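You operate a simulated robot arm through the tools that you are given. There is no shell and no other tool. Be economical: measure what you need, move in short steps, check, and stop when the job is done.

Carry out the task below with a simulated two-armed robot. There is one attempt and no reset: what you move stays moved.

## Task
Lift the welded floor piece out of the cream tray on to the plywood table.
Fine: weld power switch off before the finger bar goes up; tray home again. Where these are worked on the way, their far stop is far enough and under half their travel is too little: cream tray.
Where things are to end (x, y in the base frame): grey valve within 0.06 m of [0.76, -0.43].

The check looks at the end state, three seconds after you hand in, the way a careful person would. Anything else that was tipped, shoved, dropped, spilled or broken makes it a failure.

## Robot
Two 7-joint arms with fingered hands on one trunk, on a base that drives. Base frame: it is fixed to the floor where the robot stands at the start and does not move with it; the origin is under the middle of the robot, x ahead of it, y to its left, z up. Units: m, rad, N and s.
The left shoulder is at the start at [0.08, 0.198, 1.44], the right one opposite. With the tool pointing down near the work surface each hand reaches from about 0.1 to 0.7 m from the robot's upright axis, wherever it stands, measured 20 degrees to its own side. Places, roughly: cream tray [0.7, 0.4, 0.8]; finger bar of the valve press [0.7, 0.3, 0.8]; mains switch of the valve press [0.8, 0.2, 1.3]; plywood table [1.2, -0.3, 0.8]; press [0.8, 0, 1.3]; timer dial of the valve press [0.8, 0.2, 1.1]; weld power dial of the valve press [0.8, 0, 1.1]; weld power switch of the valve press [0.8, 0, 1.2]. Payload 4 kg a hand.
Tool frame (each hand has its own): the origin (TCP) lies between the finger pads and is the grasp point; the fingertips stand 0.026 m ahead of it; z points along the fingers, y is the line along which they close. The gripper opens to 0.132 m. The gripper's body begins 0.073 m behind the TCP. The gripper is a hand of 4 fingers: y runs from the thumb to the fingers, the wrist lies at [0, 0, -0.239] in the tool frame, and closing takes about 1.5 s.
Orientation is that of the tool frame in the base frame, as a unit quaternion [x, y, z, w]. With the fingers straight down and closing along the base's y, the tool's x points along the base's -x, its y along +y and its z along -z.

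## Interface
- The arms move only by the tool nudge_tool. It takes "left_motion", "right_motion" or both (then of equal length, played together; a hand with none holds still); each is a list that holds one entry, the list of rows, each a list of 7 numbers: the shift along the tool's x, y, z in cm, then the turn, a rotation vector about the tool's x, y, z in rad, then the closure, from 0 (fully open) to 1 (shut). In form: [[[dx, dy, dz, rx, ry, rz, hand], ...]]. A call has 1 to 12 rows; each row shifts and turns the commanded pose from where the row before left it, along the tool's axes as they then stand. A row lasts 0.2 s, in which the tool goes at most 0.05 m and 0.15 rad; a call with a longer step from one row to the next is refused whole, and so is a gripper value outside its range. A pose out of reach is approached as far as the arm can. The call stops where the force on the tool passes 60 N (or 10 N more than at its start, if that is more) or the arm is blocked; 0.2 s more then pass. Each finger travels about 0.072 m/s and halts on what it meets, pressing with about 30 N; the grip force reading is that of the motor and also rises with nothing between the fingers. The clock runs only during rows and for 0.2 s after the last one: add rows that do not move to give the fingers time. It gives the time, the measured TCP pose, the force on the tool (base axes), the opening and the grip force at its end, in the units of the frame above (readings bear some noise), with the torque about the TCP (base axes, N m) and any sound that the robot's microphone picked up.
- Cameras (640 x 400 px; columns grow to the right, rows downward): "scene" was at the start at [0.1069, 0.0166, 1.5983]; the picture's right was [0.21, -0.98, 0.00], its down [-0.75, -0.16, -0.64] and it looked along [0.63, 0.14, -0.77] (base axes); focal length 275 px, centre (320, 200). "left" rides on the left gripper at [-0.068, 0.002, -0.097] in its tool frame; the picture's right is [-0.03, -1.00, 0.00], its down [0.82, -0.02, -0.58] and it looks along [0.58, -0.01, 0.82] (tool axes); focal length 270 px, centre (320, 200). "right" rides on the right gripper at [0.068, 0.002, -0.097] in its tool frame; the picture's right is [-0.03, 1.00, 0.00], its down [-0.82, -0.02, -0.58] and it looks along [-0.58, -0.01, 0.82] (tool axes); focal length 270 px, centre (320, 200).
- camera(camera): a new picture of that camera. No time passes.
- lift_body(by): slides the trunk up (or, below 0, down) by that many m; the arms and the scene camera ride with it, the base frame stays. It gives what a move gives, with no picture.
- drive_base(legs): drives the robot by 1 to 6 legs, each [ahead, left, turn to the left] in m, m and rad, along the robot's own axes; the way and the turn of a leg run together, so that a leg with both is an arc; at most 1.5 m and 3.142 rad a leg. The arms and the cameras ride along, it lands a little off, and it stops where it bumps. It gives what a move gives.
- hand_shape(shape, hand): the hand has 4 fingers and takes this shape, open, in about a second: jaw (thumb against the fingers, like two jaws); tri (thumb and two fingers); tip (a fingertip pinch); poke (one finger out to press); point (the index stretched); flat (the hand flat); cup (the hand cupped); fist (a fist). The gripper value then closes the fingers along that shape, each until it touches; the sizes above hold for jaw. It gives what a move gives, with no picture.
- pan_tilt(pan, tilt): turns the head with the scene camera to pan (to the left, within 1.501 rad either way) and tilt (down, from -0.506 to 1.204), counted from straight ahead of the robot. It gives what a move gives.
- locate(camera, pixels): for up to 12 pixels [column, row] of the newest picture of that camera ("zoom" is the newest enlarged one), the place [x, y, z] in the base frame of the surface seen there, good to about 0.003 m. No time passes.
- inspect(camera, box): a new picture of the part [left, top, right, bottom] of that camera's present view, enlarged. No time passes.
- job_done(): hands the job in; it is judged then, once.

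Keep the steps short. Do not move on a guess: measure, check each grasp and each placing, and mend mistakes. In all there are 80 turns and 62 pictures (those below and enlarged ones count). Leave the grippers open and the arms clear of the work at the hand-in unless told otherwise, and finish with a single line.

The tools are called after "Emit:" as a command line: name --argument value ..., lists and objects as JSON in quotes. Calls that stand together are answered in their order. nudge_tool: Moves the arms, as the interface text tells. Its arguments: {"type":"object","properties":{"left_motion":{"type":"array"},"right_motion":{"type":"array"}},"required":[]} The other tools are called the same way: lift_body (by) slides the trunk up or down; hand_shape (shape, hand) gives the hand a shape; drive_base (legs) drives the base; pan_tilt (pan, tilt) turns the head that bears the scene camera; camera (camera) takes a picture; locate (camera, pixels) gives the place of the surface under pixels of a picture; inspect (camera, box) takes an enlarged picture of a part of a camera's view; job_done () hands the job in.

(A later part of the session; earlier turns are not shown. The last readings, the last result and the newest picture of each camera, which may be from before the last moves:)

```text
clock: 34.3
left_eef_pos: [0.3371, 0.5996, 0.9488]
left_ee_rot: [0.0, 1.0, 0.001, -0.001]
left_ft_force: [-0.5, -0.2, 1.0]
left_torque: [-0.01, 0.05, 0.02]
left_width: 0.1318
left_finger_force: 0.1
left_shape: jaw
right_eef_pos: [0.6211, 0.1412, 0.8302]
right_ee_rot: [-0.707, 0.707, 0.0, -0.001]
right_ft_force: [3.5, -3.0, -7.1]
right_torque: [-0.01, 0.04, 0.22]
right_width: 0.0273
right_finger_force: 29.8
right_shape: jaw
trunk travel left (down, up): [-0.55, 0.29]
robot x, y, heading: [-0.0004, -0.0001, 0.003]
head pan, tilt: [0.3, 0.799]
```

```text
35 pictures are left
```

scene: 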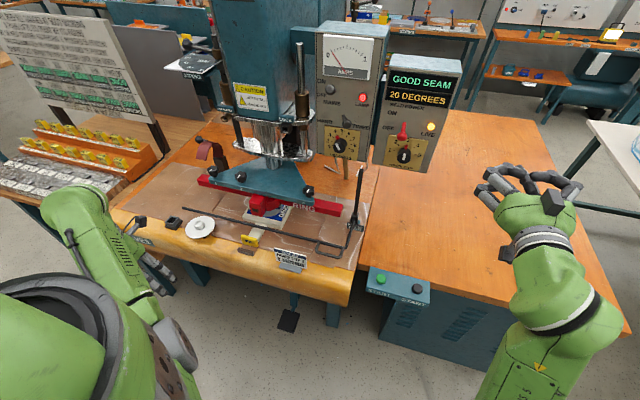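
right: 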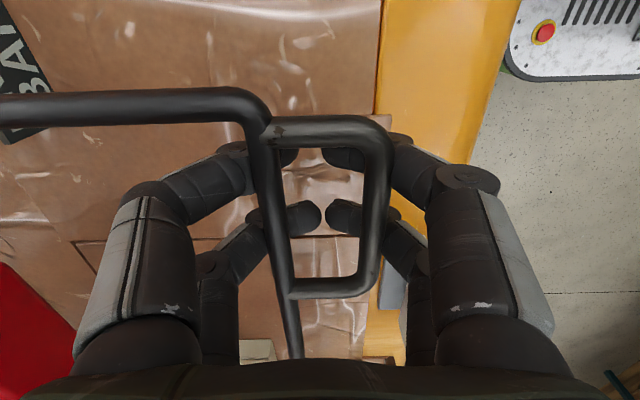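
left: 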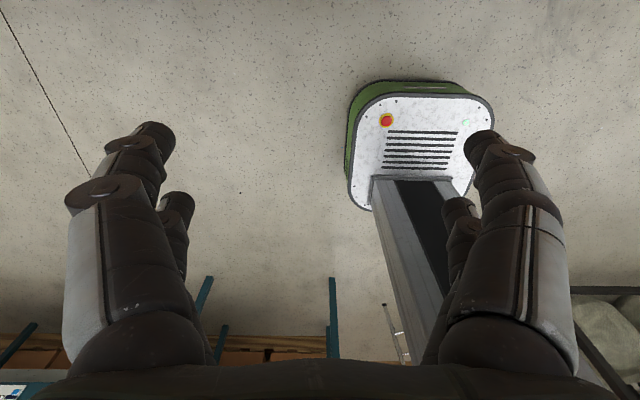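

The fingertips are hooked under both sides of the loop (30 N). The switch lever is down at OFF. I'll lift 3 cm vertically and read the forces.

Emit:
nudge_tool --right_motion '[[[0, 0, -1, 0, 0, 0, 0.9], [0, 0, -1, 0, 0, 0, 0.9], [0, 0, -1, 0, 0, 0, 0.9]]]'

Emit:
inspect --camera "scene" --box '[150, 90, 480, 310]'

```text
clock: 35.1
left_eef_pos: [0.3368, 0.6003, 0.9496]
left_ee_rot: [0.0, 1.0, 0.001, -0.001]
left_ft_force: [-0.4, -0.1, 0.2]
left_torque: [-0.04, 0.0, 0.02]
left_width: 0.1319
left_finger_force: 0.1
left_shape: jaw
right_eef_pos: [0.6205, 0.1406, 0.8606]
right_ee_rot: [-0.706, 0.708, 0.0, 0.0]
right_ft_force: [7.7, -0.8, -4.1]
right_torque: [-0.04, 0.13, 0.24]
right_width: 0.027
right_finger_force: 29.5
right_shape: jaw
trunk travel left (down, up): [-0.55, 0.29]
robot x, y, heading: [0.0009, -0.0015, 0.002]
head pan, tilt: [0.3, 0.799]
```

```text
1.82 times, centred on (315, 200) of scene
```

zoom: 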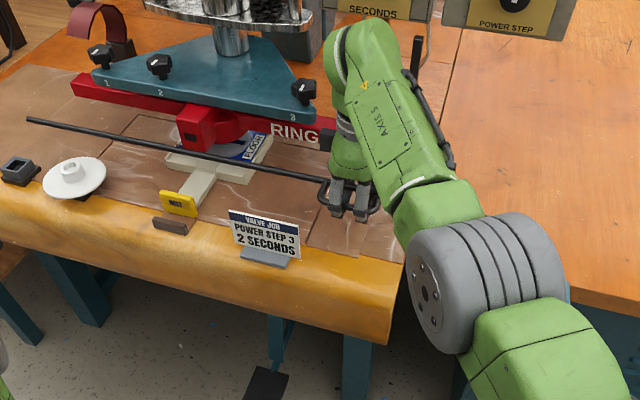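

The bar is rising with little force. I'll continue 5 cm and watch the x force to tell a slide from a hinge.

Emit:
nudge_tool --right_motion '[[[0, 0, -1.3, 0, 0, 0, 0.9], [0, 0, -1.3, 0, 0, 0, 0.9], [0, 0, -1.2, 0, 0, 0, 0.9], [0, 0, -1.2, 0, 0, 0, 0.9]]]'

Emit:
camera --camera "right"

```text
clock: 36.1
left_eef_pos: [0.3371, 0.6013, 0.9476]
left_ee_rot: [0.0, 1.0, 0.001, -0.001]
left_ft_force: [0.3, -0.2, 0.8]
left_torque: [0.0, 0.01, -0.04]
left_width: 0.132
left_finger_force: 0.0
left_shape: jaw
right_eef_pos: [0.6203, 0.1416, 0.9117]
right_ee_rot: [0.708, -0.706, -0.001, 0.0]
right_ft_force: [7.7, 0.2, -1.5]
right_torque: [-0.03, 0.13, 0.23]
right_width: 0.0271
right_finger_force: 30.0
right_shape: jaw
trunk travel left (down, up): [-0.55, 0.29]
robot x, y, heading: [-0.0024, -0.0033, -0.002]
head pan, tilt: [0.3, 0.799]
```

```text
33 pictures are left
```

right: 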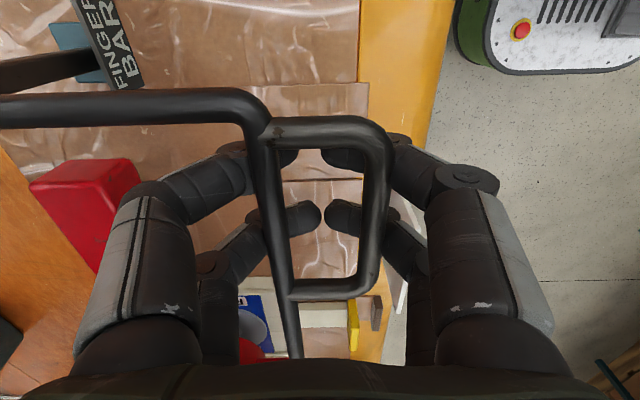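

It slides straight up the post. I'll keep lifting in 2 cm steps.

Emit:
nudge_tool --right_motion '[[[0, 0, -1.5, 0, 0, 0, 0.9], [0, 0, -1.5, 0, 0, 0, 0.9], [0, 0, -1.5, 0, 0, 0, 0.9], [0, 0, -1.5, 0, 0, 0, 0.9], [0, 0, -1.5, 0, 0, 0, 0.9], [0, 0, -1.5, 0, 0, 0, 0.9]]]'

Emit:
inspect --camera "scene" --box '[100, 30, 480, 270]'

```text
clock: 37.5
left_eef_pos: [0.3367, 0.6012, 0.948]
left_ee_rot: [0.001, 1.0, 0.001, -0.001]
left_ft_force: [-0.3, -0.3, -0.4]
left_torque: [0.0, -0.01, 0.0]
left_width: 0.1321
left_finger_force: 0.1
left_shape: jaw
right_eef_pos: [0.6213, 0.1426, 1.0019]
right_ee_rot: [-0.707, 0.707, 0.0, 0.0]
right_ft_force: [4.0, -0.2, -1.3]
right_torque: [0.02, 0.19, 0.22]
right_width: 0.0268
right_finger_force: 29.8
right_shape: jaw
trunk travel left (down, up): [-0.55, 0.29]
robot x, y, heading: [0.0011, -0.0004, 0.001]
head pan, tilt: [0.3, 0.799]
```

```text
1.67 times, centred on (290, 150) of scene
```

zoom: 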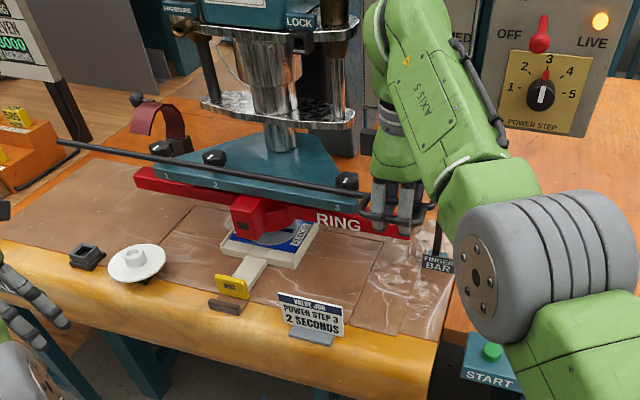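

Bar is at z≈1.0. I'll lift up to 6 cm more in 1 cm steps toward its stop.

Emit:
nudge_tool --right_motion '[[[0, 0, -1, 0, 0, 0, 0.9], [0, 0, -1, 0, 0, 0, 0.9], [0, 0, -1, 0, 0, 0, 0.9], [0, 0, -1, 0, 0, 0, 0.9], [0, 0, -1, 0, 0, 0, 0.9], [0, 0, -1, 0, 0, 0, 0.9]]]'

Emit:
camera --camera "right"

```text
clock: 38.3
left_eef_pos: [0.3398, 0.6017, 0.946]
left_ee_rot: [0.0, 1.0, -0.001, -0.003]
left_ft_force: [-1.0, 0.0, 0.1]
left_torque: [0.0, 0.02, -0.02]
left_width: 0.1319
left_finger_force: 0.1
left_shape: jaw
right_eef_pos: [0.6201, 0.1409, 1.0074]
right_ee_rot: [0.708, -0.706, -0.004, 0.017]
right_ft_force: [22.0, 8.8, -28.7]
right_torque: [0.1, -0.09, 0.18]
right_width: 0.0253
right_finger_force: 29.8
right_shape: jaw
right hand out of reach, approached as far as the arm can: row 3
trunk travel left (down, up): [-0.55, 0.29]
robot x, y, heading: [0.0008, -0.0001, -0.003]
head pan, tilt: [0.3, 0.799]
stopped in row 3 (right hand): the force on the tool passed its limit at 64 N (the readings are from after the stop); the commanded pose is now the measured one
```

```text
31 pictures are left
```

right: 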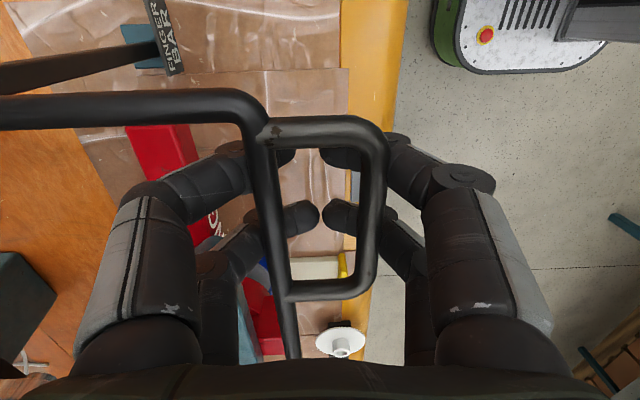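

The bar met its upper stop (travel ≈0.18 m). I'll ease off 0.5 cm and loosen slightly to test whether it stays up alone, tips still hooked under.

Emit:
nudge_tool --right_motion '[[[0, 0, 0.5, 0, 0, 0, 0.9], [0, 0, 0, 0, 0, 0, 0.75], [0, 0, 0, 0, 0, 0, 0.68], [0, 0, 0.8, 0, 0, 0, 0.68], [0, 0, 0.7, 0, 0, 0, 0.68]]]'

Emit:
camera --camera "right"

```text
clock: 39.5
left_eef_pos: [0.3362, 0.6007, 0.9479]
left_ee_rot: [0.0, 1.0, 0.0, 0.001]
left_ft_force: [0.1, 0.0, -0.6]
left_torque: [-0.03, 0.0, -0.03]
left_width: 0.1321
left_finger_force: 0.0
left_shape: jaw
right_eef_pos: [0.6142, 0.1385, 0.9969]
right_ee_rot: [0.707, -0.707, -0.004, 0.01]
right_ft_force: [0.8, 0.9, 0.6]
right_torque: [-0.01, -0.02, -0.05]
right_width: 0.0423
right_finger_force: 0.1
right_shape: jaw
trunk travel left (down, up): [-0.55, 0.29]
robot x, y, heading: [0.0032, 0.0027, -0.0]
head pan, tilt: [0.3, 0.799]
```

```text
30 pictures are left
```

right: 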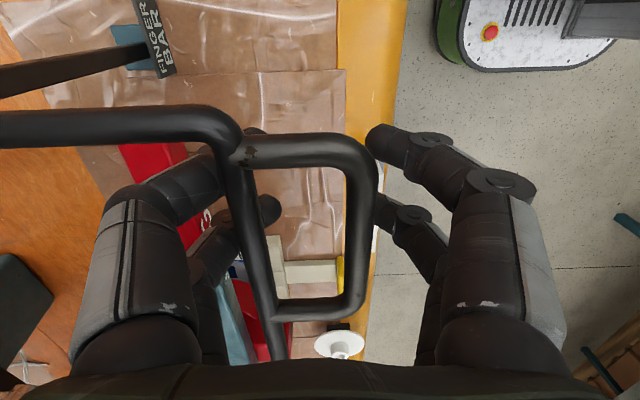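

Force is zero and the bar stays up by itself. I'll open the fingers, raise the trunk 0.2 m to lift the hand off the loop, then back the right hand away.

Emit:
nudge_tool --right_motion '[[[0, 0, 0, 0, 0, 0, 0.35], [0, 0, 0, 0, 0, 0, 0.35], [0, -0.6, 0, 0, 0, 0, 0.35], [0, 0, 0, 0, 0, 0, 0.35]]]'

Emit:
lift_body --by 0.15

Emit:
nudge_tool --right_motion '[[[3, 3.5, 0, 0, 0, 0, 0], [3, 3.5, 0, 0, 0, 0, 0], [3, 3.5, 0, 0, 0, 0, 0], [3, 3.5, 0, 0, 0, 0, 0], [3, 3.5, 0, 0, 0, 0, 0], [3, 3.5, 0, 0, 0, 0, 0], [3, 3.5, 0, 0, 0, 0, 0], [3, 0, 0, 0, 0, 0, 0]]]'

Emit:
camera --camera "scene"

```text
clock: 40.5
left_eef_pos: [0.3355, 0.6007, 0.9482]
left_ee_rot: [0.0, 1.0, 0.0, 0.0]
left_ft_force: [0.3, -0.2, 0.8]
left_torque: [-0.06, 0.01, -0.02]
left_width: 0.1319
left_finger_force: 0.0
left_shape: jaw
right_eef_pos: [0.6192, 0.1387, 0.996]
right_ee_rot: [-0.706, 0.708, 0.003, -0.01]
right_ft_force: [-0.1, 1.3, 0.0]
right_torque: [-0.01, -0.01, 0.02]
right_width: 0.0852
right_finger_force: 0.1
right_shape: jaw
trunk travel left (down, up): [-0.55, 0.29]
robot x, y, heading: [-0.0011, 0.0035, -0.001]
head pan, tilt: [0.3, 0.799]
```

```text
clock: 42.2
left_eef_pos: [0.3358, 0.601, 1.0976]
left_ee_rot: [0.0, 1.0, 0.001, 0.0]
left_ft_force: [0.7, 0.4, -0.4]
left_torque: [-0.03, -0.01, -0.02]
left_width: 0.1319
left_finger_force: 0.1
left_shape: jaw
right_eef_pos: [0.6192, 0.1384, 1.1462]
right_ee_rot: [0.707, -0.707, -0.003, 0.009]
right_ft_force: [0.6, 0.2, -1.3]
right_torque: [0.02, -0.01, 0.0]
right_width: 0.0854
right_finger_force: 0.1
right_shape: jaw
trunk travel left (down, up): [-0.7, 0.14]
robot x, y, heading: [-0.0007, 0.0011, -0.002]
head pan, tilt: [0.3, 0.799]
```

```text
clock: 44.0
left_eef_pos: [0.3358, 0.5992, 1.0981]
left_ee_rot: [0.001, 1.0, 0.001, 0.0]
left_ft_force: [0.1, 0.0, -0.3]
left_torque: [0.04, 0.0, -0.01]
left_width: 0.1321
left_finger_force: 0.0
left_shape: jaw
right_eef_pos: [0.6154, 0.1112, 1.1495]
right_ee_rot: [-0.707, 0.707, 0.005, -0.011]
right_ft_force: [0.6, 0.6, -0.2]
right_torque: [0.0, 0.0, 0.02]
right_width: 0.1318
right_finger_force: 0.0
right_shape: jaw
right hand out of reach, approached as far as the arm can: row 1, 2, 3, 4, 5, 6, 7, 8
trunk travel left (down, up): [-0.7, 0.14]
robot x, y, heading: [-0.0008, -0.0029, 0.004]
head pan, tilt: [0.3, 0.799]
```

```text
29 pictures are left
```

scene: 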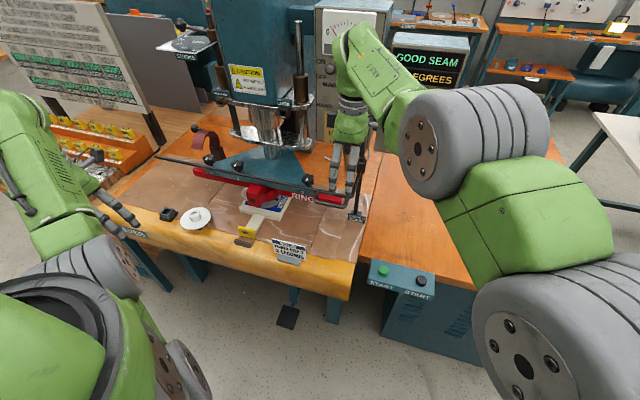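

The right arm barely moved. I'll try straight sideways to the right (tool +x), descending slightly as it goes.

Emit:
nudge_tool --right_motion '[[[4, 0, 0, 0, 0, 0, 0], [4, 0, 0, 0, 0, 0, 0], [4, 0, 1, 0, 0, 0, 0], [4, 0, 2, 0, 0, 0, 0], [4, 0, 2, 0, 0, 0, 0], [3, 2, 2, 0, 0, 0, 0], [2, 3, 2, 0, 0, 0, 0], [2, 3, 2, 0, 0, 0, 0], [0, 4, 1, 0, 0, 0, 0], [0, 4, 0, 0, 0, 0, 0]]]'

```text
clock: 46.2
left_eef_pos: [0.3358, 0.6004, 1.0984]
left_ee_rot: [0.0, 1.0, 0.0, 0.0]
left_ft_force: [0.1, 1.2, 0.1]
left_torque: [-0.02, 0.01, -0.02]
left_width: 0.1317
left_finger_force: 0.0
left_shape: jaw
right_eef_pos: [0.6624, 0.0216, 1.1157]
right_ee_rot: [-0.707, 0.707, 0.004, -0.011]
right_ft_force: [-0.3, 0.3, -0.6]
right_torque: [-0.03, 0.0, 0.0]
right_width: 0.132
right_finger_force: 0.0
right_shape: jaw
right hand out of reach, approached as far as the arm can: row 1, 2, 3, 4, 5, 6, 7, 8, 9, 10
trunk travel left (down, up): [-0.7, 0.14]
robot x, y, heading: [-0.0006, 0.0002, -0.005]
head pan, tilt: [0.3, 0.799]
```

It is sliding along a reach limit. Now that it is clear of the bar in y, I'll go down and to the right, then back.

Emit:
nudge_tool --right_motion '[[[3, 0, 2, 0, 0, 0, 0], [3, 0, 3, 0, 0, 0, 0], [3, 0, 3, 0, 0, 0, 0], [3, 3, 1, 0, 0, 0, 0], [3, 3.5, 0, 0, 0, 0, 0], [3, 3.5, 0, 0, 0, 0, 0], [3, 3.5, 0, 0, 0, 0, 0], [0, 4, 0, 0, 0, 0, 0], [0, 4, 0, 0, 0, 0, 0], [0, 4, 0, 0, 0, 0, 0]]]'

```text
clock: 48.5
left_eef_pos: [0.3356, 0.6006, 1.0991]
left_ee_rot: [0.0, 1.0, 0.001, 0.0]
left_ft_force: [1.4, 0.6, 1.1]
left_torque: [-0.01, 0.0, -0.01]
left_width: 0.1317
left_finger_force: 0.1
left_shape: jaw
right_eef_pos: [0.7032, -0.1357, 1.027]
right_ee_rot: [0.707, -0.707, -0.005, 0.011]
right_ft_force: [-0.2, 0.2, 1.1]
right_torque: [0.04, -0.05, 0.01]
right_width: 0.1319
right_finger_force: 0.1
right_shape: jaw
right hand out of reach, approached as far as the arm can: row 1, 2, 3, 4, 5, 6, 7, 8, 9, 10
trunk travel left (down, up): [-0.7, 0.14]
robot x, y, heading: [0.0023, -0.0014, 0.007]
head pan, tilt: [0.3, 0.799]
```

Emit:
nudge_tool --right_motion '[[[0, 0, 3, 0, 0, 0, 0], [0, 0, 3, 0, 0, 0, 0], [0, 0, 3, 0, 0, 0, 0], [0, 4, 0, 0, 0, 0, 0], [0, 4, 0, 0, 0, 0, 0], [0, 4, 0, 0, 0, 0, 0], [0, 4, 0, 0, 0, 0, 0], [0, 4, 0, 0, 0, 0, 0]]]'

Emit:
camera --camera "scene"

```text
clock: 50.2
left_eef_pos: [0.3351, 0.6013, 1.0983]
left_ee_rot: [0.001, 1.0, 0.001, 0.0]
left_ft_force: [0.4, -0.9, -0.4]
left_torque: [0.01, 0.01, 0.01]
left_width: 0.1319
left_finger_force: 0.1
left_shape: jaw
right_eef_pos: [0.6882, -0.1237, 0.919]
right_ee_rot: [0.707, -0.707, -0.003, 0.011]
right_ft_force: [0.1, -0.5, -0.2]
right_torque: [-0.02, 0.02, 0.03]
right_width: 0.1318
right_finger_force: 0.1
right_shape: jaw
right hand out of reach, approached as far as the arm can: row 4, 5, 6, 7, 8
trunk travel left (down, up): [-0.7, 0.14]
robot x, y, heading: [-0.001, 0.0011, 0.002]
head pan, tilt: [0.3, 0.799]
```

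```text
28 pictures are left
```

scene: 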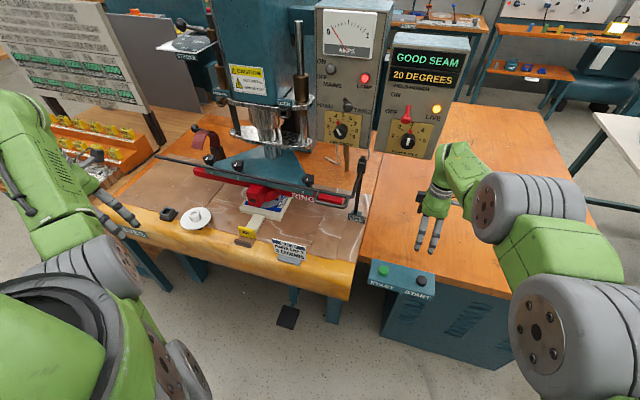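

The right arm is in an awkward posture but clear. Next I enlarge the tray, tab and workpiece to measure them.

Emit:
inspect --camera "scene" --box '[180, 150, 330, 260]'

```text
3.64 times, centred on (255, 205) of scene
```

zoom: 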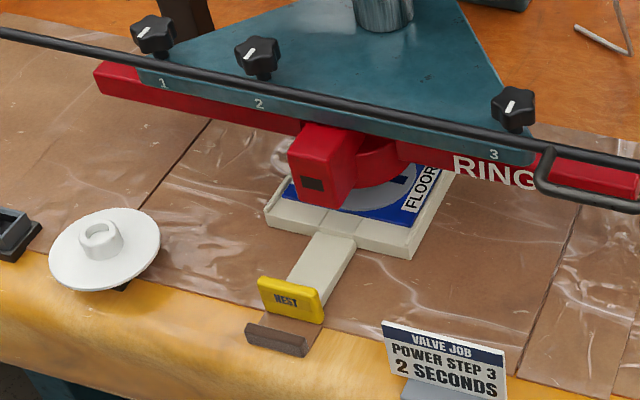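

Emit:
locate --camera "zoom" --pixels '[[262, 283], [321, 300], [290, 290], [292, 312], [325, 260], [275, 338], [268, 213], [415, 245], [330, 195], [375, 185], [322, 160], [105, 255]]'

Emit:
nudge_tool --left_motion '[[[-2, -2, 0, 0, -0.12, 0, 0], [-2, -2, 0, 0, -0.12, 0, 0], [-2, -2, 0, 0, -0.12, 0, 0], [0, -3, 0, 0, -0.12, 0, 0], [0, -3, 0, 0, -0.12, 0, 0], [0, -3, 0, 0, 0, 0, 0], [0, -3, 0, 0, 0, 0, 0]]]'

```text
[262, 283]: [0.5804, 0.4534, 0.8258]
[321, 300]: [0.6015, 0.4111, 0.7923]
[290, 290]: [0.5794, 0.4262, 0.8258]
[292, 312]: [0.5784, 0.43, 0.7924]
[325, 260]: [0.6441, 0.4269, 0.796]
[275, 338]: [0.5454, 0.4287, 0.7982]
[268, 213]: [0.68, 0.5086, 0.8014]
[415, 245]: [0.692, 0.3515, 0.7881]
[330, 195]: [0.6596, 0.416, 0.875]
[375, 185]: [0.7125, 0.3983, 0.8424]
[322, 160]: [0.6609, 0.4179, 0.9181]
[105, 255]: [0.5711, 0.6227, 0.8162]
```

```text
clock: 51.9
left_eef_pos: [0.3972, 0.4217, 1.1029]
left_ee_rot: [0.0, 0.955, 0.001, 0.296]
left_ft_force: [-0.5, 0.3, 0.1]
left_torque: [-0.05, -0.04, 0.0]
left_width: 0.1318
left_finger_force: 0.0
left_shape: jaw
left hand out of reach, approached as far as the arm can: row 1
right_eef_pos: [0.6863, -0.1258, 0.9198]
right_ee_rot: [-0.707, 0.707, 0.005, -0.009]
right_ft_force: [-0.4, -0.1, 0.3]
right_torque: [0.03, 0.01, -0.02]
right_width: 0.1319
right_finger_force: 0.0
right_shape: jaw
trunk travel left (down, up): [-0.7, 0.14]
robot x, y, heading: [-0.0014, -0.0006, -0.002]
head pan, tilt: [0.3, 0.799]
```

Emit:
inspect --camera "scene" --box '[225, 205, 285, 255]'

Emit:
camera --camera "left"

```text
8.00 times, centred on (255, 230) of scene
```

zoom: 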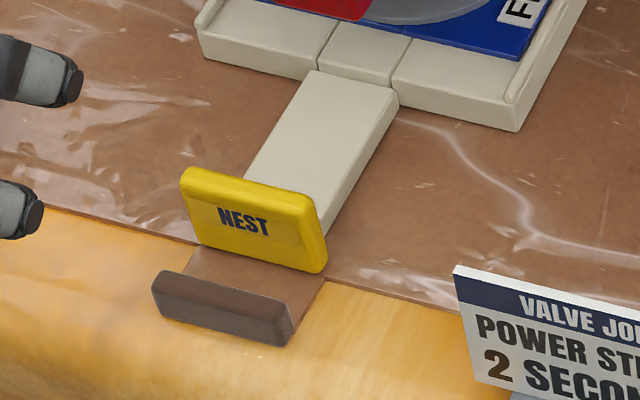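

```text
25 pictures are left
```

left: 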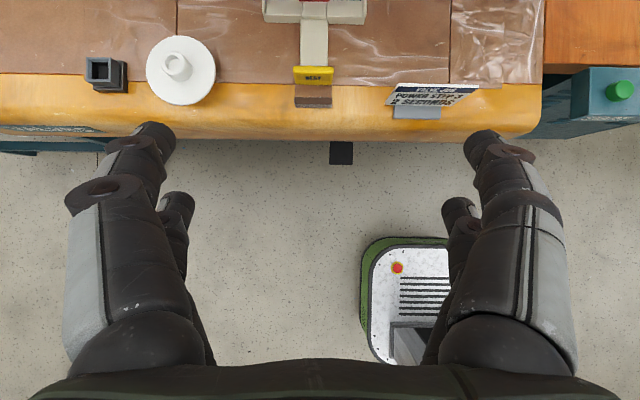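

The tab is at x≈0.583, y 0.40–0.453, z 0.79–0.826. The left hand is pitched 34° forward. I'll go 26 cm along the fingers to a standoff.

Emit:
nudge_tool --left_motion '[[[0.9, 0.5, 4, 0, 0, 0, 0.2], [0, 0, 4.5, 0, 0, 0, 0.2], [0, 0, 4.5, 0, 0, 0, 0.2], [0, 0, 4.5, 0, 0, 0, 0.2], [0, 0, 4.5, 0, 0, 0, 0.2], [0, 0, 4.3, 0, 0, 0, 0.2]]]'

Emit:
camera --camera "left"

```text
clock: 53.2
left_eef_pos: [0.4528, 0.4255, 1.0147]
left_ee_rot: [0.0, 0.955, 0.001, 0.295]
left_ft_force: [-0.5, -0.2, 0.1]
left_torque: [0.0, 0.01, 0.01]
left_width: 0.1055
left_finger_force: 0.1
left_shape: jaw
left hand out of reach, approached as far as the arm can: row 3, 4, 5, 6
right_eef_pos: [0.6872, -0.124, 0.9189]
right_ee_rot: [0.708, -0.707, -0.004, 0.011]
right_ft_force: [0.5, 0.6, 0.1]
right_torque: [0.01, 0.02, 0.01]
right_width: 0.1322
right_finger_force: 0.0
right_shape: jaw
trunk travel left (down, up): [-0.7, 0.14]
robot x, y, heading: [-0.0021, -0.0006, 0.001]
head pan, tilt: [0.3, 0.799]
```

```text
24 pictures are left
```

left: 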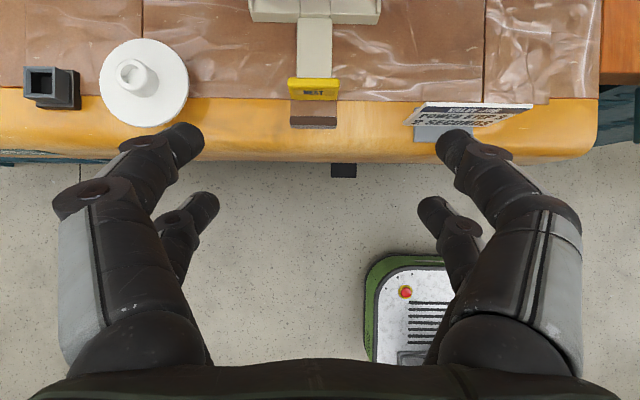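

The pitched left hand hits its reach limit at this trunk height. I'll raise the right hand 9 cm, then lower the trunk 0.12 m.

Emit:
nudge_tool --right_motion '[[[0, 0, -3, 0, 0, 0, 0], [0, 0, -3, 0, 0, 0, 0], [0, 0, -3, 0, 0, 0, 0]]]'

Emit:
lift_body --by -0.12

Emit:
nudge_tool --left_motion '[[[0, 0, 2, 0, 0, 0, 0.2], [-2, 0, 1, 0, 0, 0, 0.2], [-2, 0, 1, 0, 0, 0, 0.2]]]'

```text
clock: 54.0
left_eef_pos: [0.4528, 0.4242, 1.0137]
left_ee_rot: [0.001, 0.955, 0.0, 0.296]
left_ft_force: [-0.8, 0.0, -0.1]
left_torque: [0.03, -0.01, -0.02]
left_width: 0.1057
left_finger_force: 0.0
left_shape: jaw
right_eef_pos: [0.6981, -0.1217, 1.0081]
right_ee_rot: [-0.706, 0.708, 0.005, -0.012]
right_ft_force: [0.0, 0.7, -0.1]
right_torque: [0.01, -0.02, -0.01]
right_width: 0.1317
right_finger_force: 0.0
right_shape: jaw
right hand out of reach, approached as far as the arm can: row 1, 2
trunk travel left (down, up): [-0.7, 0.14]
robot x, y, heading: [0.0037, 0.0033, -0.0]
head pan, tilt: [0.3, 0.799]
```

```text
clock: 55.5
left_eef_pos: [0.4523, 0.4243, 0.8931]
left_ee_rot: [0.0, 0.955, 0.0, 0.296]
left_ft_force: [0.6, 0.1, 0.3]
left_torque: [0.0, 0.02, -0.01]
left_width: 0.1057
left_finger_force: 0.1
left_shape: jaw
right_eef_pos: [0.6993, -0.1241, 0.8875]
right_ee_rot: [-0.707, 0.708, 0.005, -0.01]
right_ft_force: [0.5, -0.2, 1.0]
right_torque: [0.0, 0.0, 0.02]
right_width: 0.1317
right_finger_force: 0.0
right_shape: jaw
trunk travel left (down, up): [-0.58, 0.26]
robot x, y, heading: [-0.0013, -0.0019, -0.002]
head pan, tilt: [0.3, 0.799]
```

```text
clock: 56.4
left_eef_pos: [0.4889, 0.4313, 0.9166]
left_ee_rot: [-0.001, 0.956, 0.004, 0.295]
left_ft_force: [0.5, -0.4, -0.7]
left_torque: [0.01, 0.03, 0.01]
left_width: 0.1058
left_finger_force: 0.0
left_shape: jaw
left hand out of reach, approached as far as the arm can: row 1, 2, 3
right_eef_pos: [0.7, -0.1219, 0.8868]
right_ee_rot: [-0.707, 0.707, 0.005, -0.011]
right_ft_force: [1.0, -0.1, 1.1]
right_torque: [0.03, 0.02, 0.05]
right_width: 0.1318
right_finger_force: 0.0
right_shape: jaw
trunk travel left (down, up): [-0.58, 0.26]
robot x, y, heading: [0.0026, 0.0011, 0.002]
head pan, tilt: [0.3, 0.799]
```

Pitched poses have a lower limit relative to the shoulder. I'll reduce the left pitch to about 0.3 rad and lower the trunk 5 cm more (right fingertips stay above the table).

Emit:
nudge_tool --left_motion '[[[0, 0, 0, 0, 0.1, 0, 0.2], [0, 0, 0, 0, 0.1, 0, 0.2], [0, 0, 0, 0, 0.1, 0, 0.2]]]'

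Emit:
lift_body --by -0.05

```text
clock: 57.1
left_eef_pos: [0.49, 0.4335, 0.9123]
left_ee_rot: [0.001, 0.989, 0.001, 0.149]
left_ft_force: [0.9, -0.2, 0.0]
left_torque: [-0.01, 0.0, 0.02]
left_width: 0.1058
left_finger_force: 0.0
left_shape: jaw
left hand out of reach, approached as far as the arm can: row 1
right_eef_pos: [0.6977, -0.1233, 0.8875]
right_ee_rot: [0.707, -0.707, -0.005, 0.011]
right_ft_force: [0.4, -0.2, 1.1]
right_torque: [0.02, 0.01, -0.01]
right_width: 0.132
right_finger_force: 0.1
right_shape: jaw
trunk travel left (down, up): [-0.58, 0.26]
robot x, y, heading: [0.0032, -0.0002, -0.001]
head pan, tilt: [0.3, 0.799]
```

```text
clock: 58.1
left_eef_pos: [0.489, 0.4347, 0.8631]
left_ee_rot: [0.0, 0.989, 0.001, 0.15]
left_ft_force: [1.0, 0.0, -0.2]
left_torque: [-0.01, -0.01, -0.01]
left_width: 0.1061
left_finger_force: 0.2
left_shape: jaw
right_eef_pos: [0.6992, -0.122, 0.8375]
right_ee_rot: [-0.707, 0.707, 0.005, -0.011]
right_ft_force: [-0.3, 0.2, -0.2]
right_torque: [-0.02, 0.0, 0.01]
right_width: 0.1319
right_finger_force: 0.0
right_shape: jaw
trunk travel left (down, up): [-0.53, 0.31]
robot x, y, heading: [0.0004, -0.0022, -0.002]
head pan, tilt: [0.3, 0.799]
```

I'll move 9.4 cm forward level over the tab, y −0.7 cm, then check.

Emit:
nudge_tool --left_motion '[[[-3, -0.3, 0.9, 0, 0, 0, 0.2], [-3, -0.4, 0.9, 0, 0, 0, 0.2], [-3, 0, 0.9, 0, 0, 0, 0.2]]]'

Emit:
camera --camera "left"

```text
clock: 58.9
left_eef_pos: [0.5833, 0.429, 0.8641]
left_ee_rot: [0.005, 0.989, 0.002, 0.149]
left_ft_force: [-0.3, 1.2, 0.3]
left_torque: [-0.02, 0.01, 0.04]
left_width: 0.1058
left_finger_force: 0.0
left_shape: jaw
right_eef_pos: [0.6994, -0.1233, 0.837]
right_ee_rot: [-0.706, 0.708, 0.006, -0.012]
right_ft_force: [0.3, 0.5, -0.1]
right_torque: [-0.04, 0.04, 0.01]
right_width: 0.1318
right_finger_force: 0.1
right_shape: jaw
trunk travel left (down, up): [-0.53, 0.31]
robot x, y, heading: [-0.0037, 0.0018, -0.0]
head pan, tilt: [0.3, 0.799]
```

```text
23 pictures are left
```

left: 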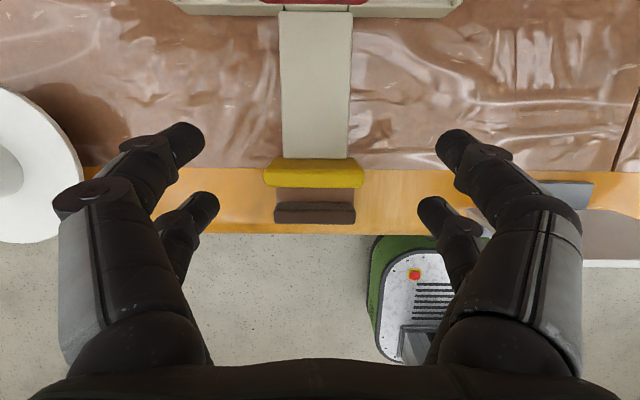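

The tab at (313,172) is centred between the fingers. I'll descend 4.5 cm and close.

Emit:
nudge_tool --left_motion '[[[0.4, 0, 1.4, 0, 0, 0, 0.2], [0.4, 0, 1.4, 0, 0, 0, 0.2], [0.5, 0, 1.5, 0, 0, 0, 0.2], [0, 0, 0, 0, 0, 0, 0.5], [0, 0, 0, 0, 0, 0, 0.8], [0, 0, 0, 0, 0, 0, 0.8], [0, 0, 0, 0, 0, 0, 0.8]]]'

Emit:
camera --camera "left"

```text
clock: 60.5
left_eef_pos: [0.5744, 0.4294, 0.8337]
left_ee_rot: [0.0, 0.989, 0.002, 0.148]
left_ft_force: [1.5, -0.5, 0.2]
left_torque: [0.0, -0.03, -0.01]
left_width: 0.0061
left_finger_force: 10.4
left_shape: jaw
left hand out of reach, approached as far as the arm can: row 2, 3
right_eef_pos: [0.6994, -0.1222, 0.837]
right_ee_rot: [0.707, -0.707, -0.005, 0.011]
right_ft_force: [0.7, -0.6, 0.4]
right_torque: [-0.01, -0.01, 0.03]
right_width: 0.1319
right_finger_force: 0.1
right_shape: jaw
trunk travel left (down, up): [-0.53, 0.31]
robot x, y, heading: [0.0018, 0.0024, -0.001]
head pan, tilt: [0.3, 0.799]
```

```text
22 pictures are left
```

left: 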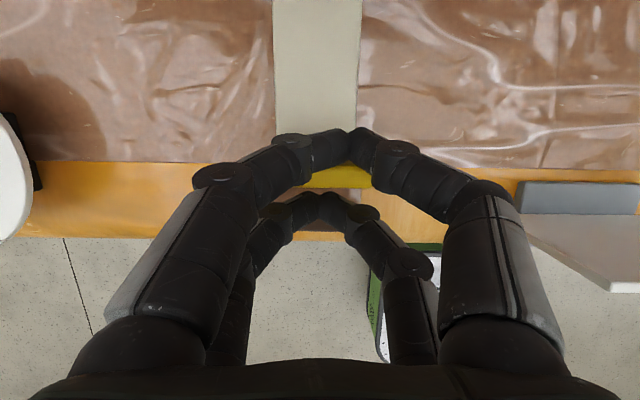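

The fingers have closed with one pair behind the tab and one pair in front, so it is positively hooked. I'll pull straight back 4 cm and read the force.

Emit:
nudge_tool --left_motion '[[[0.95, 0, -0.3, 0, 0, 0, 0.8], [0.95, 0, -0.3, 0, 0, 0, 0.8], [0.95, 0, -0.3, 0, 0, 0, 0.8], [0.95, 0, -0.3, 0, 0, 0, 0.8]]]'

Emit:
inspect --camera "scene" --box '[130, 110, 400, 290]'

```text
clock: 61.5
left_eef_pos: [0.534, 0.4299, 0.8336]
left_ee_rot: [0.001, 0.989, 0.001, 0.149]
left_ft_force: [2.1, -0.4, -1.3]
left_torque: [0.06, 0.0, 0.06]
left_width: 0.005
left_finger_force: 30.2
left_shape: jaw
right_eef_pos: [0.6986, -0.1226, 0.8373]
right_ee_rot: [-0.707, 0.708, 0.006, -0.01]
right_ft_force: [0.4, 0.1, -0.2]
right_torque: [-0.02, 0.02, 0.0]
right_width: 0.132
right_finger_force: 0.0
right_shape: jaw
trunk travel left (down, up): [-0.53, 0.31]
robot x, y, heading: [0.0006, -0.0011, 0.001]
head pan, tilt: [0.3, 0.799]
```

```text
2.22 times, centred on (265, 200) of scene
```

zoom: 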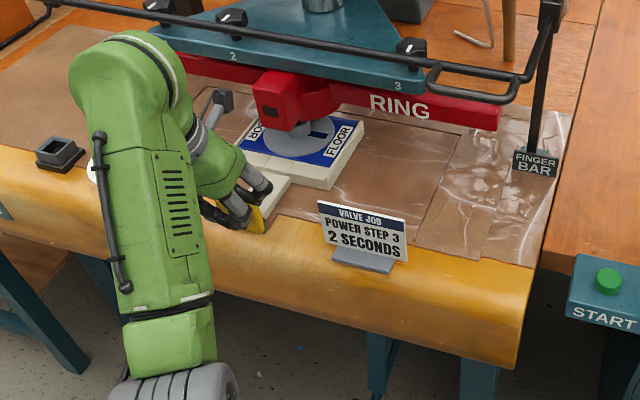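

The tray slides freely (2 N) and the piece clears the ring. I'll continue pulling 8 cm.

Emit:
nudge_tool --left_motion '[[[1.4, 0, -0.44, 0, 0, 0, 0.8], [1.4, 0, -0.44, 0, 0, 0, 0.8], [1.4, 0, -0.44, 0, 0, 0, 0.8], [1.4, 0, -0.44, 0, 0, 0, 0.8], [1.4, 0, -0.44, 0, 0, 0, 0.8], [1.4, 0, -0.44, 0, 0, 0, 0.8]]]'

Emit:
inspect --camera "scene" --box '[130, 110, 400, 290]'

```text
clock: 62.9
left_eef_pos: [0.4459, 0.4303, 0.8347]
left_ee_rot: [0.0, 0.989, 0.001, 0.15]
left_ft_force: [2.6, -0.5, -0.7]
left_torque: [-0.01, 0.0, 0.01]
left_width: 0.0049
left_finger_force: 30.2
left_shape: jaw
right_eef_pos: [0.6991, -0.1222, 0.8365]
right_ee_rot: [0.707, -0.707, -0.005, 0.011]
right_ft_force: [-0.6, 0.4, -0.4]
right_torque: [0.01, -0.03, 0.01]
right_width: 0.1318
right_finger_force: 0.1
right_shape: jaw
trunk travel left (down, up): [-0.53, 0.31]
robot x, y, heading: [-0.0035, -0.0022, 0.001]
head pan, tilt: [0.3, 0.799]
```

```text
2.22 times, centred on (265, 200) of scene
```

zoom: 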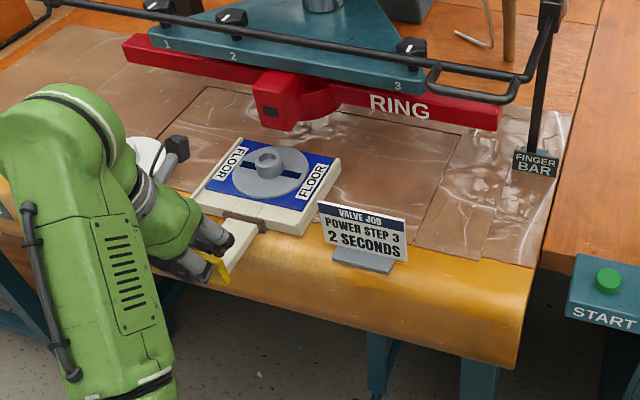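

The piece (blue floor sheet with grey valve) is clearly visible. The tray body is near the brown lip stop, so I'll pull gently to it.

Emit:
nudge_tool --left_motion '[[[0.95, 0, -0.3, 0, 0, 0, 0.8], [0.95, 0, -0.3, 0, 0, 0, 0.8], [0.95, 0, -0.3, 0, 0, 0, 0.8]]]'

Emit:
inspect --camera "scene" --box '[170, 150, 320, 260]'

```text
clock: 63.7
left_eef_pos: [0.4179, 0.4303, 0.8348]
left_ee_rot: [0.001, 0.989, 0.001, 0.15]
left_ft_force: [2.4, -1.6, 0.0]
left_torque: [0.0, -0.06, 0.02]
left_width: 0.005
left_finger_force: 29.9
left_shape: jaw
right_eef_pos: [0.7, -0.1228, 0.8378]
right_ee_rot: [0.707, -0.707, -0.005, 0.011]
right_ft_force: [0.2, 0.0, -0.1]
right_torque: [0.03, 0.02, -0.01]
right_width: 0.1322
right_finger_force: 0.0
right_shape: jaw
trunk travel left (down, up): [-0.53, 0.31]
robot x, y, heading: [-0.0028, -0.0018, -0.002]
head pan, tilt: [0.3, 0.799]
```

```text
3.64 times, centred on (245, 205) of scene
```

zoom: 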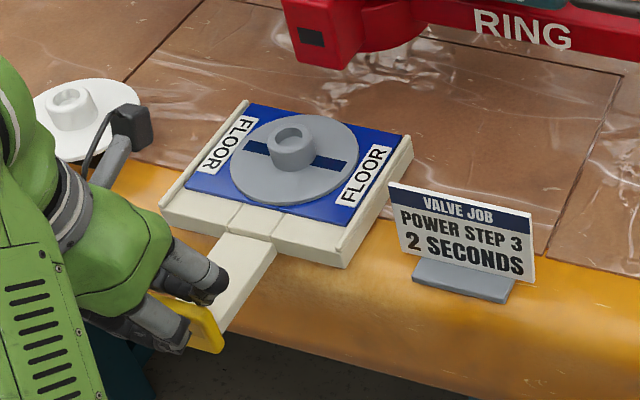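

Emit:
locate --camera "zoom" --pixels '[[290, 138], [272, 145], [311, 148], [290, 165], [320, 185], [250, 180], [345, 140], [200, 195], [340, 222], [240, 107], [410, 140], [265, 215]]'

```text
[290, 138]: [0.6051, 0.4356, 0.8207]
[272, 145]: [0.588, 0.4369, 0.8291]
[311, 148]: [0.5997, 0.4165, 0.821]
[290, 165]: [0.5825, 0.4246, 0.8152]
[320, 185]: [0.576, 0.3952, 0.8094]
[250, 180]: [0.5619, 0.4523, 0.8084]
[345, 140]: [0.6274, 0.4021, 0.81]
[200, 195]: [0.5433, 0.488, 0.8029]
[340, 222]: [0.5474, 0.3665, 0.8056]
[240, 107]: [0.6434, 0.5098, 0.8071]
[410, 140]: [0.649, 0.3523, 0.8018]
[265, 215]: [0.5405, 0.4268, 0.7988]
```

The hub is centred at about [0.594, 0.427], z 0.81–0.832, and the piece is well clear of the ring. The tray has moved 15.6 cm. I'll release the tab, lift the left hand 5 cm, and turn the right hand's yaw back so it can retract.

Emit:
nudge_tool --left_motion '[[[0, 0, 0, 0, 0, 0, 0.4], [0, 0, 0, 0, 0, 0, 0.2], [0, 0, 0, 0, 0, 0, 0.2], [0, 0, 0, 0, 0, 0, 0.2], [0, 0, 0, 0, 0, 0, 0.2], [0, 0, -1, 0, 0, 0, 0.2], [0, 0, -1.5, 0, 0, 0, 0.2], [0, 0, -2, 0, 0, 0, 0.2], [0, 0, -2, 0, 0, 0, 0.2], [0, 0, -2, 0, 0, 0, 0.2], [0, 0, 0, 0, 0, 0, 0.2], [0, 0, 0, 0, 0, 0, 0.2]]]' --right_motion '[[[0, 0, 0, 0, 0, 0.143, 0], [0, 0, 0, 0, 0, 0.143, 0], [0, 0, 0, 0, 0, 0.143, 0], [0, 0, 0, 0, 0, 0.143, 0], [0, 0, 0, 0, 0, 0.143, 0], [0, 0, 0, 0, 0, 0.143, 0], [0, 0, 0, 0, 0, 0.143, 0], [0, 0, 0, 0, 0, 0.143, 0], [0, 0, 0, 0, 0, 0.143, 0], [0, 0, 0, 0, 0, 0.143, 0], [0, 0, 0, 0, 0, 0.143, 0], [0, 0, -2, 0, 0, 0, 0]]]'

Emit:
nudge_tool --right_motion '[[[1, 0, -2, 0, 0, 0, 0], [3, -1, -2, 0, 0, 0, 0], [4, -1, 0, 0, 0, 0, 0], [4, -1, 0, 0, 0, 0, 0], [4, -1, 0, 0, 0, 0, 0], [4, -1, 0, 0, 0, 0, 0], [4, 0, 0, 0, 0, 0, 0], [4, 0, 0, 0, 0, 0, 0], [4, 0, 0, 0, 0, 0, 0]]]'

Emit:
camera --camera "scene"

```text
clock: 66.3
left_eef_pos: [0.4007, 0.431, 0.8866]
left_ee_rot: [0.0, 0.989, 0.0, 0.151]
left_ft_force: [-0.3, -0.2, -0.7]
left_torque: [0.01, 0.01, -0.04]
left_width: 0.1055
left_finger_force: 0.0
left_shape: jaw
left hand out of reach, approached as far as the arm can: row 9, 10
right_eef_pos: [0.6997, -0.1215, 0.8571]
right_ee_rot: [0.002, 1.0, -0.004, -0.012]
right_ft_force: [0.3, -0.6, -0.4]
right_torque: [0.0, -0.03, -0.03]
right_width: 0.1318
right_finger_force: 0.2
right_shape: jaw
trunk travel left (down, up): [-0.53, 0.31]
robot x, y, heading: [0.001, -0.001, -0.002]
head pan, tilt: [0.3, 0.799]
```

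```text
clock: 68.3
left_eef_pos: [0.4005, 0.4297, 0.8865]
left_ee_rot: [0.0, 0.989, -0.001, 0.15]
left_ft_force: [-0.6, -0.9, -0.1]
left_torque: [-0.02, 0.0, -0.02]
left_width: 0.1052
left_finger_force: 0.1
left_shape: jaw
right_eef_pos: [0.7013, -0.1358, 0.8972]
right_ee_rot: [0.001, 1.0, -0.005, -0.012]
right_ft_force: [0.4, -0.3, -0.4]
right_torque: [-0.04, 0.0, 0.02]
right_width: 0.1319
right_finger_force: 0.0
right_shape: jaw
right hand out of reach, approached as far as the arm can: row 1, 2, 3, 4, 5, 6, 7, 8, 9
trunk travel left (down, up): [-0.53, 0.31]
robot x, y, heading: [0.0029, 0.0038, -0.0]
head pan, tilt: [0.3, 0.799]
```

```text
18 pictures are left
```

scene: 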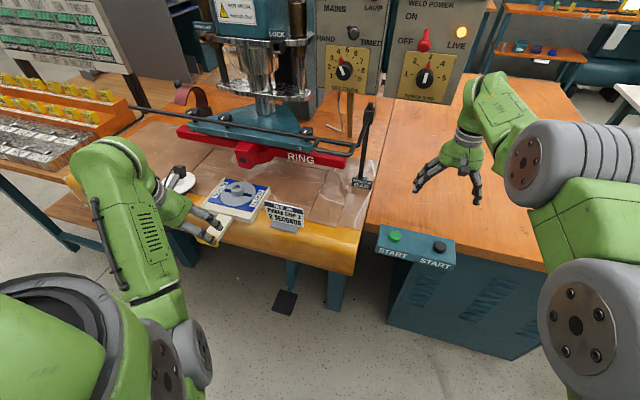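

The right arm is at its upper reach limit there. I'll go down 3.5 cm and back, and also measure the START box and the white table corner.

Emit:
locate --camera "scene" --pixels '[[394, 236], [440, 248], [378, 225], [430, 262], [625, 95], [605, 118], [520, 82], [545, 270], [285, 303], [325, 290]]'

Emit:
nudge_tool --right_motion '[[[0, 0, 1.8, 0, 0, 0, 0], [0, 0, 1.8, 0, 0, 0, 0], [3, -1.5, 0, 0, 0, 0, 0], [3, -2, 0, 0, 0, 0, 0], [3, -2, 0, 0, 0, 0, 0], [3, -2, 0, 0, 0, 0, 0]]]'

```text
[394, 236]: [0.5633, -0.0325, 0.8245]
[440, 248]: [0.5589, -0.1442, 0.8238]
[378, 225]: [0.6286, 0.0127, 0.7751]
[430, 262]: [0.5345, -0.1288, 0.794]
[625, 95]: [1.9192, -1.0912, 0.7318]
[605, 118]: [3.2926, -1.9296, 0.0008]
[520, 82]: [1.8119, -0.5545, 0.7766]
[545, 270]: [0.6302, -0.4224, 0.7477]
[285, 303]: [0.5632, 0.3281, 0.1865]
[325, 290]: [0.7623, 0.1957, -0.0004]
```

```text
clock: 69.7
left_eef_pos: [0.4, 0.4307, 0.8872]
left_ee_rot: [0.001, 0.989, 0.0, 0.15]
left_ft_force: [-0.2, -0.1, 0.2]
left_torque: [0.01, -0.01, -0.03]
left_width: 0.1054
left_finger_force: 0.1
left_shape: jaw
right_eef_pos: [0.7045, -0.1826, 0.8606]
right_ee_rot: [0.001, 1.0, -0.005, -0.012]
right_ft_force: [0.4, 0.1, 0.4]
right_torque: [0.02, -0.02, 0.01]
right_width: 0.1319
right_finger_force: 0.0
right_shape: jaw
right hand out of reach, approached as far as the arm can: row 3, 4, 5, 6
trunk travel left (down, up): [-0.53, 0.31]
robot x, y, heading: [-0.0001, -0.0018, 0.001]
head pan, tilt: [0.3, 0.799]
```

The white table is far away (x≈1.9), so the right hand can stay where it is, over empty plywood. Now I set the left hand to a fingertip pinch and look at it.

Emit:
hand_shape --shape "tip" --hand "left"

Emit:
nudge_tool --left_motion '[[[-3, 0, 0.2, 0, 0, 0, 0], [-3, 0, 0.2, 0, 0, 0, 0], [-3, 0, 0.2, 0, 0, 0, 0], [-3, 0, 0.2, 0, 0, 0, 0], [-3, 0, 0.2, 0, 0, 0, 0]]]'

Emit:
camera --camera "left"

```text
clock: 70.6
left_eef_pos: [0.4003, 0.431, 0.8876]
left_ee_rot: [0.001, 0.989, 0.0, 0.149]
left_ft_force: [-0.3, -0.7, 0.1]
left_torque: [0.0, 0.02, -0.03]
left_width: 0.132
left_finger_force: 0.0
left_shape: tip
right_eef_pos: [0.7043, -0.1808, 0.8603]
right_ee_rot: [0.001, 1.0, -0.005, -0.013]
right_ft_force: [0.1, -0.1, -0.2]
right_torque: [0.01, 0.0, 0.02]
right_width: 0.1319
right_finger_force: 0.0
right_shape: jaw
trunk travel left (down, up): [-0.53, 0.31]
robot x, y, heading: [-0.0002, 0.0018, -0.003]
head pan, tilt: [0.3, 0.799]
```

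```text
clock: 71.8
left_eef_pos: [0.5476, 0.4309, 0.9199]
left_ee_rot: [0.001, 0.989, 0.001, 0.149]
left_ft_force: [-0.1, -0.3, -0.5]
left_torque: [0.0, 0.03, 0.02]
left_width: 0.1318
left_finger_force: 0.1
left_shape: tip
right_eef_pos: [0.705, -0.1829, 0.8604]
right_ee_rot: [0.001, 1.0, -0.005, -0.013]
right_ft_force: [0.6, 0.0, 0.7]
right_torque: [-0.02, -0.01, -0.01]
right_width: 0.1321
right_finger_force: 0.0
right_shape: jaw
trunk travel left (down, up): [-0.53, 0.31]
robot x, y, heading: [0.0003, -0.0017, -0.003]
head pan, tilt: [0.3, 0.799]
```

```text
17 pictures are left
```

left: 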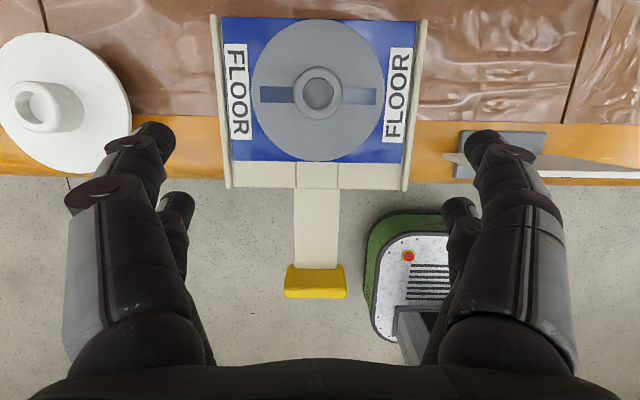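

I'll measure the hub, disc and plate edges from this view.

Emit:
locate --camera "left" --pixels '[[318, 92], [297, 92], [340, 92], [318, 72], [318, 113], [318, 135], [255, 90], [381, 90], [318, 22], [318, 157], [240, 175], [318, 280]]'

```text
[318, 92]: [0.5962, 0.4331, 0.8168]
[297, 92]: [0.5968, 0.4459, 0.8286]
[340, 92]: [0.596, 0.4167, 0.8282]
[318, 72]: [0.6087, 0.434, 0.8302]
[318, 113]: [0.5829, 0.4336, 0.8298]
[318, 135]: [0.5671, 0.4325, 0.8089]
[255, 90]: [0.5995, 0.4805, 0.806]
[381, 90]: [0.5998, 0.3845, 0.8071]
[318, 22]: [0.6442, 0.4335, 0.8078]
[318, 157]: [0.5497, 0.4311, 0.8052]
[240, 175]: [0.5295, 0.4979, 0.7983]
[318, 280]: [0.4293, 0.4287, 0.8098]
```

Hub centre is [0.597, 0.432], diameter ≈0.032, top z 0.83. I'll test-close the pinch in the air to see which fingers meet.

Emit:
nudge_tool --left_motion '[[[0, 0, 0, 0, 0, 0, 0.75], [0, 0, 0, 0, 0, 0, 0.75], [0, 0, 0, 0, 0, 0, 0.75], [0, 0, 0, 0, 0, 0, 0.75], [0, 0, 0, 0, 0, 0, 0.75]]]'

Emit:
camera --camera "left"

```text
clock: 73.0
left_eef_pos: [0.5477, 0.4301, 0.9217]
left_ee_rot: [0.0, 0.989, 0.0, 0.15]
left_ft_force: [-0.3, 0.8, -0.6]
left_torque: [-0.01, 0.01, -0.01]
left_width: 0.0334
left_finger_force: 0.1
left_shape: tip
right_eef_pos: [0.704, -0.181, 0.861]
right_ee_rot: [0.0, 1.0, -0.004, -0.012]
right_ft_force: [0.2, -0.5, 0.6]
right_torque: [-0.01, -0.01, -0.01]
right_width: 0.1316
right_finger_force: 0.0
right_shape: jaw
trunk travel left (down, up): [-0.53, 0.31]
robot x, y, heading: [0.0007, -0.0027, -0.0]
head pan, tilt: [0.3, 0.799]
```

```text
16 pictures are left
```

left: 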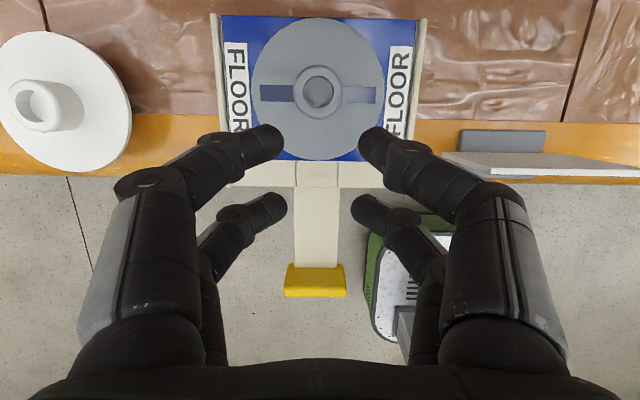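

The pinch still uses two finger pairs. I'll measure their spacing to plan a four-point cage on the hub.

Emit:
locate --camera "left" --pixels '[[268, 128], [270, 142], [262, 160], [270, 195], [275, 208], [268, 222], [375, 140], [370, 208]]'

```text
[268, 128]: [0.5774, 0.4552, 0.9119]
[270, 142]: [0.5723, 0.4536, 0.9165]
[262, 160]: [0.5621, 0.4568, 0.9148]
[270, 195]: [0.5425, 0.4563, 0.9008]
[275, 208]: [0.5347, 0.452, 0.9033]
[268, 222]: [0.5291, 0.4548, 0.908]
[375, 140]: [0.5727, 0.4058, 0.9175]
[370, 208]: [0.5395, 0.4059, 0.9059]
```

Fingertip pairs are ≈0.035 apart in x with a ≈0.02 gap, which will cage the hub. I'll reduce the pitch to 0.15 and move to z 0.88 above the hub, part open.

Emit:
nudge_tool --left_motion '[[[0, 0, 0, 0, 0.075, 0, 0.4], [0, 0, 0, 0, 0.075, 0, 0.4], [-1.9, 0.1, 2.3, 0, 0, 0, 0.4], [-1.9, 0.1, 2.3, 0, 0, 0, 0.4], [0, 0, 0, 0, 0, 0, 0.4]]]'

Emit:
camera --camera "left"

```text
clock: 74.2
left_eef_pos: [0.5928, 0.4313, 0.882]
left_ee_rot: [0.0, 0.997, 0.001, 0.075]
left_ft_force: [-0.1, 0.5, -0.2]
left_torque: [0.02, 0.0, 0.05]
left_width: 0.0789
left_finger_force: 0.1
left_shape: tip
right_eef_pos: [0.705, -0.1827, 0.86]
right_ee_rot: [0.001, 1.0, -0.005, -0.014]
right_ft_force: [-0.6, -0.3, 0.1]
right_torque: [-0.03, 0.0, 0.02]
right_width: 0.1319
right_finger_force: 0.0
right_shape: jaw
trunk travel left (down, up): [-0.53, 0.31]
robot x, y, heading: [0.0016, 0.0013, -0.002]
head pan, tilt: [0.3, 0.799]
```

```text
15 pictures are left
```

left: 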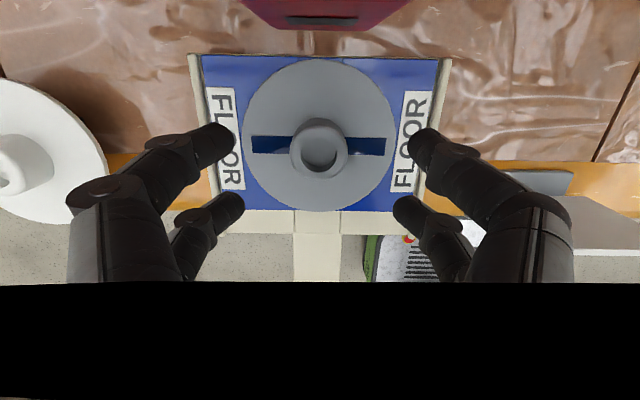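

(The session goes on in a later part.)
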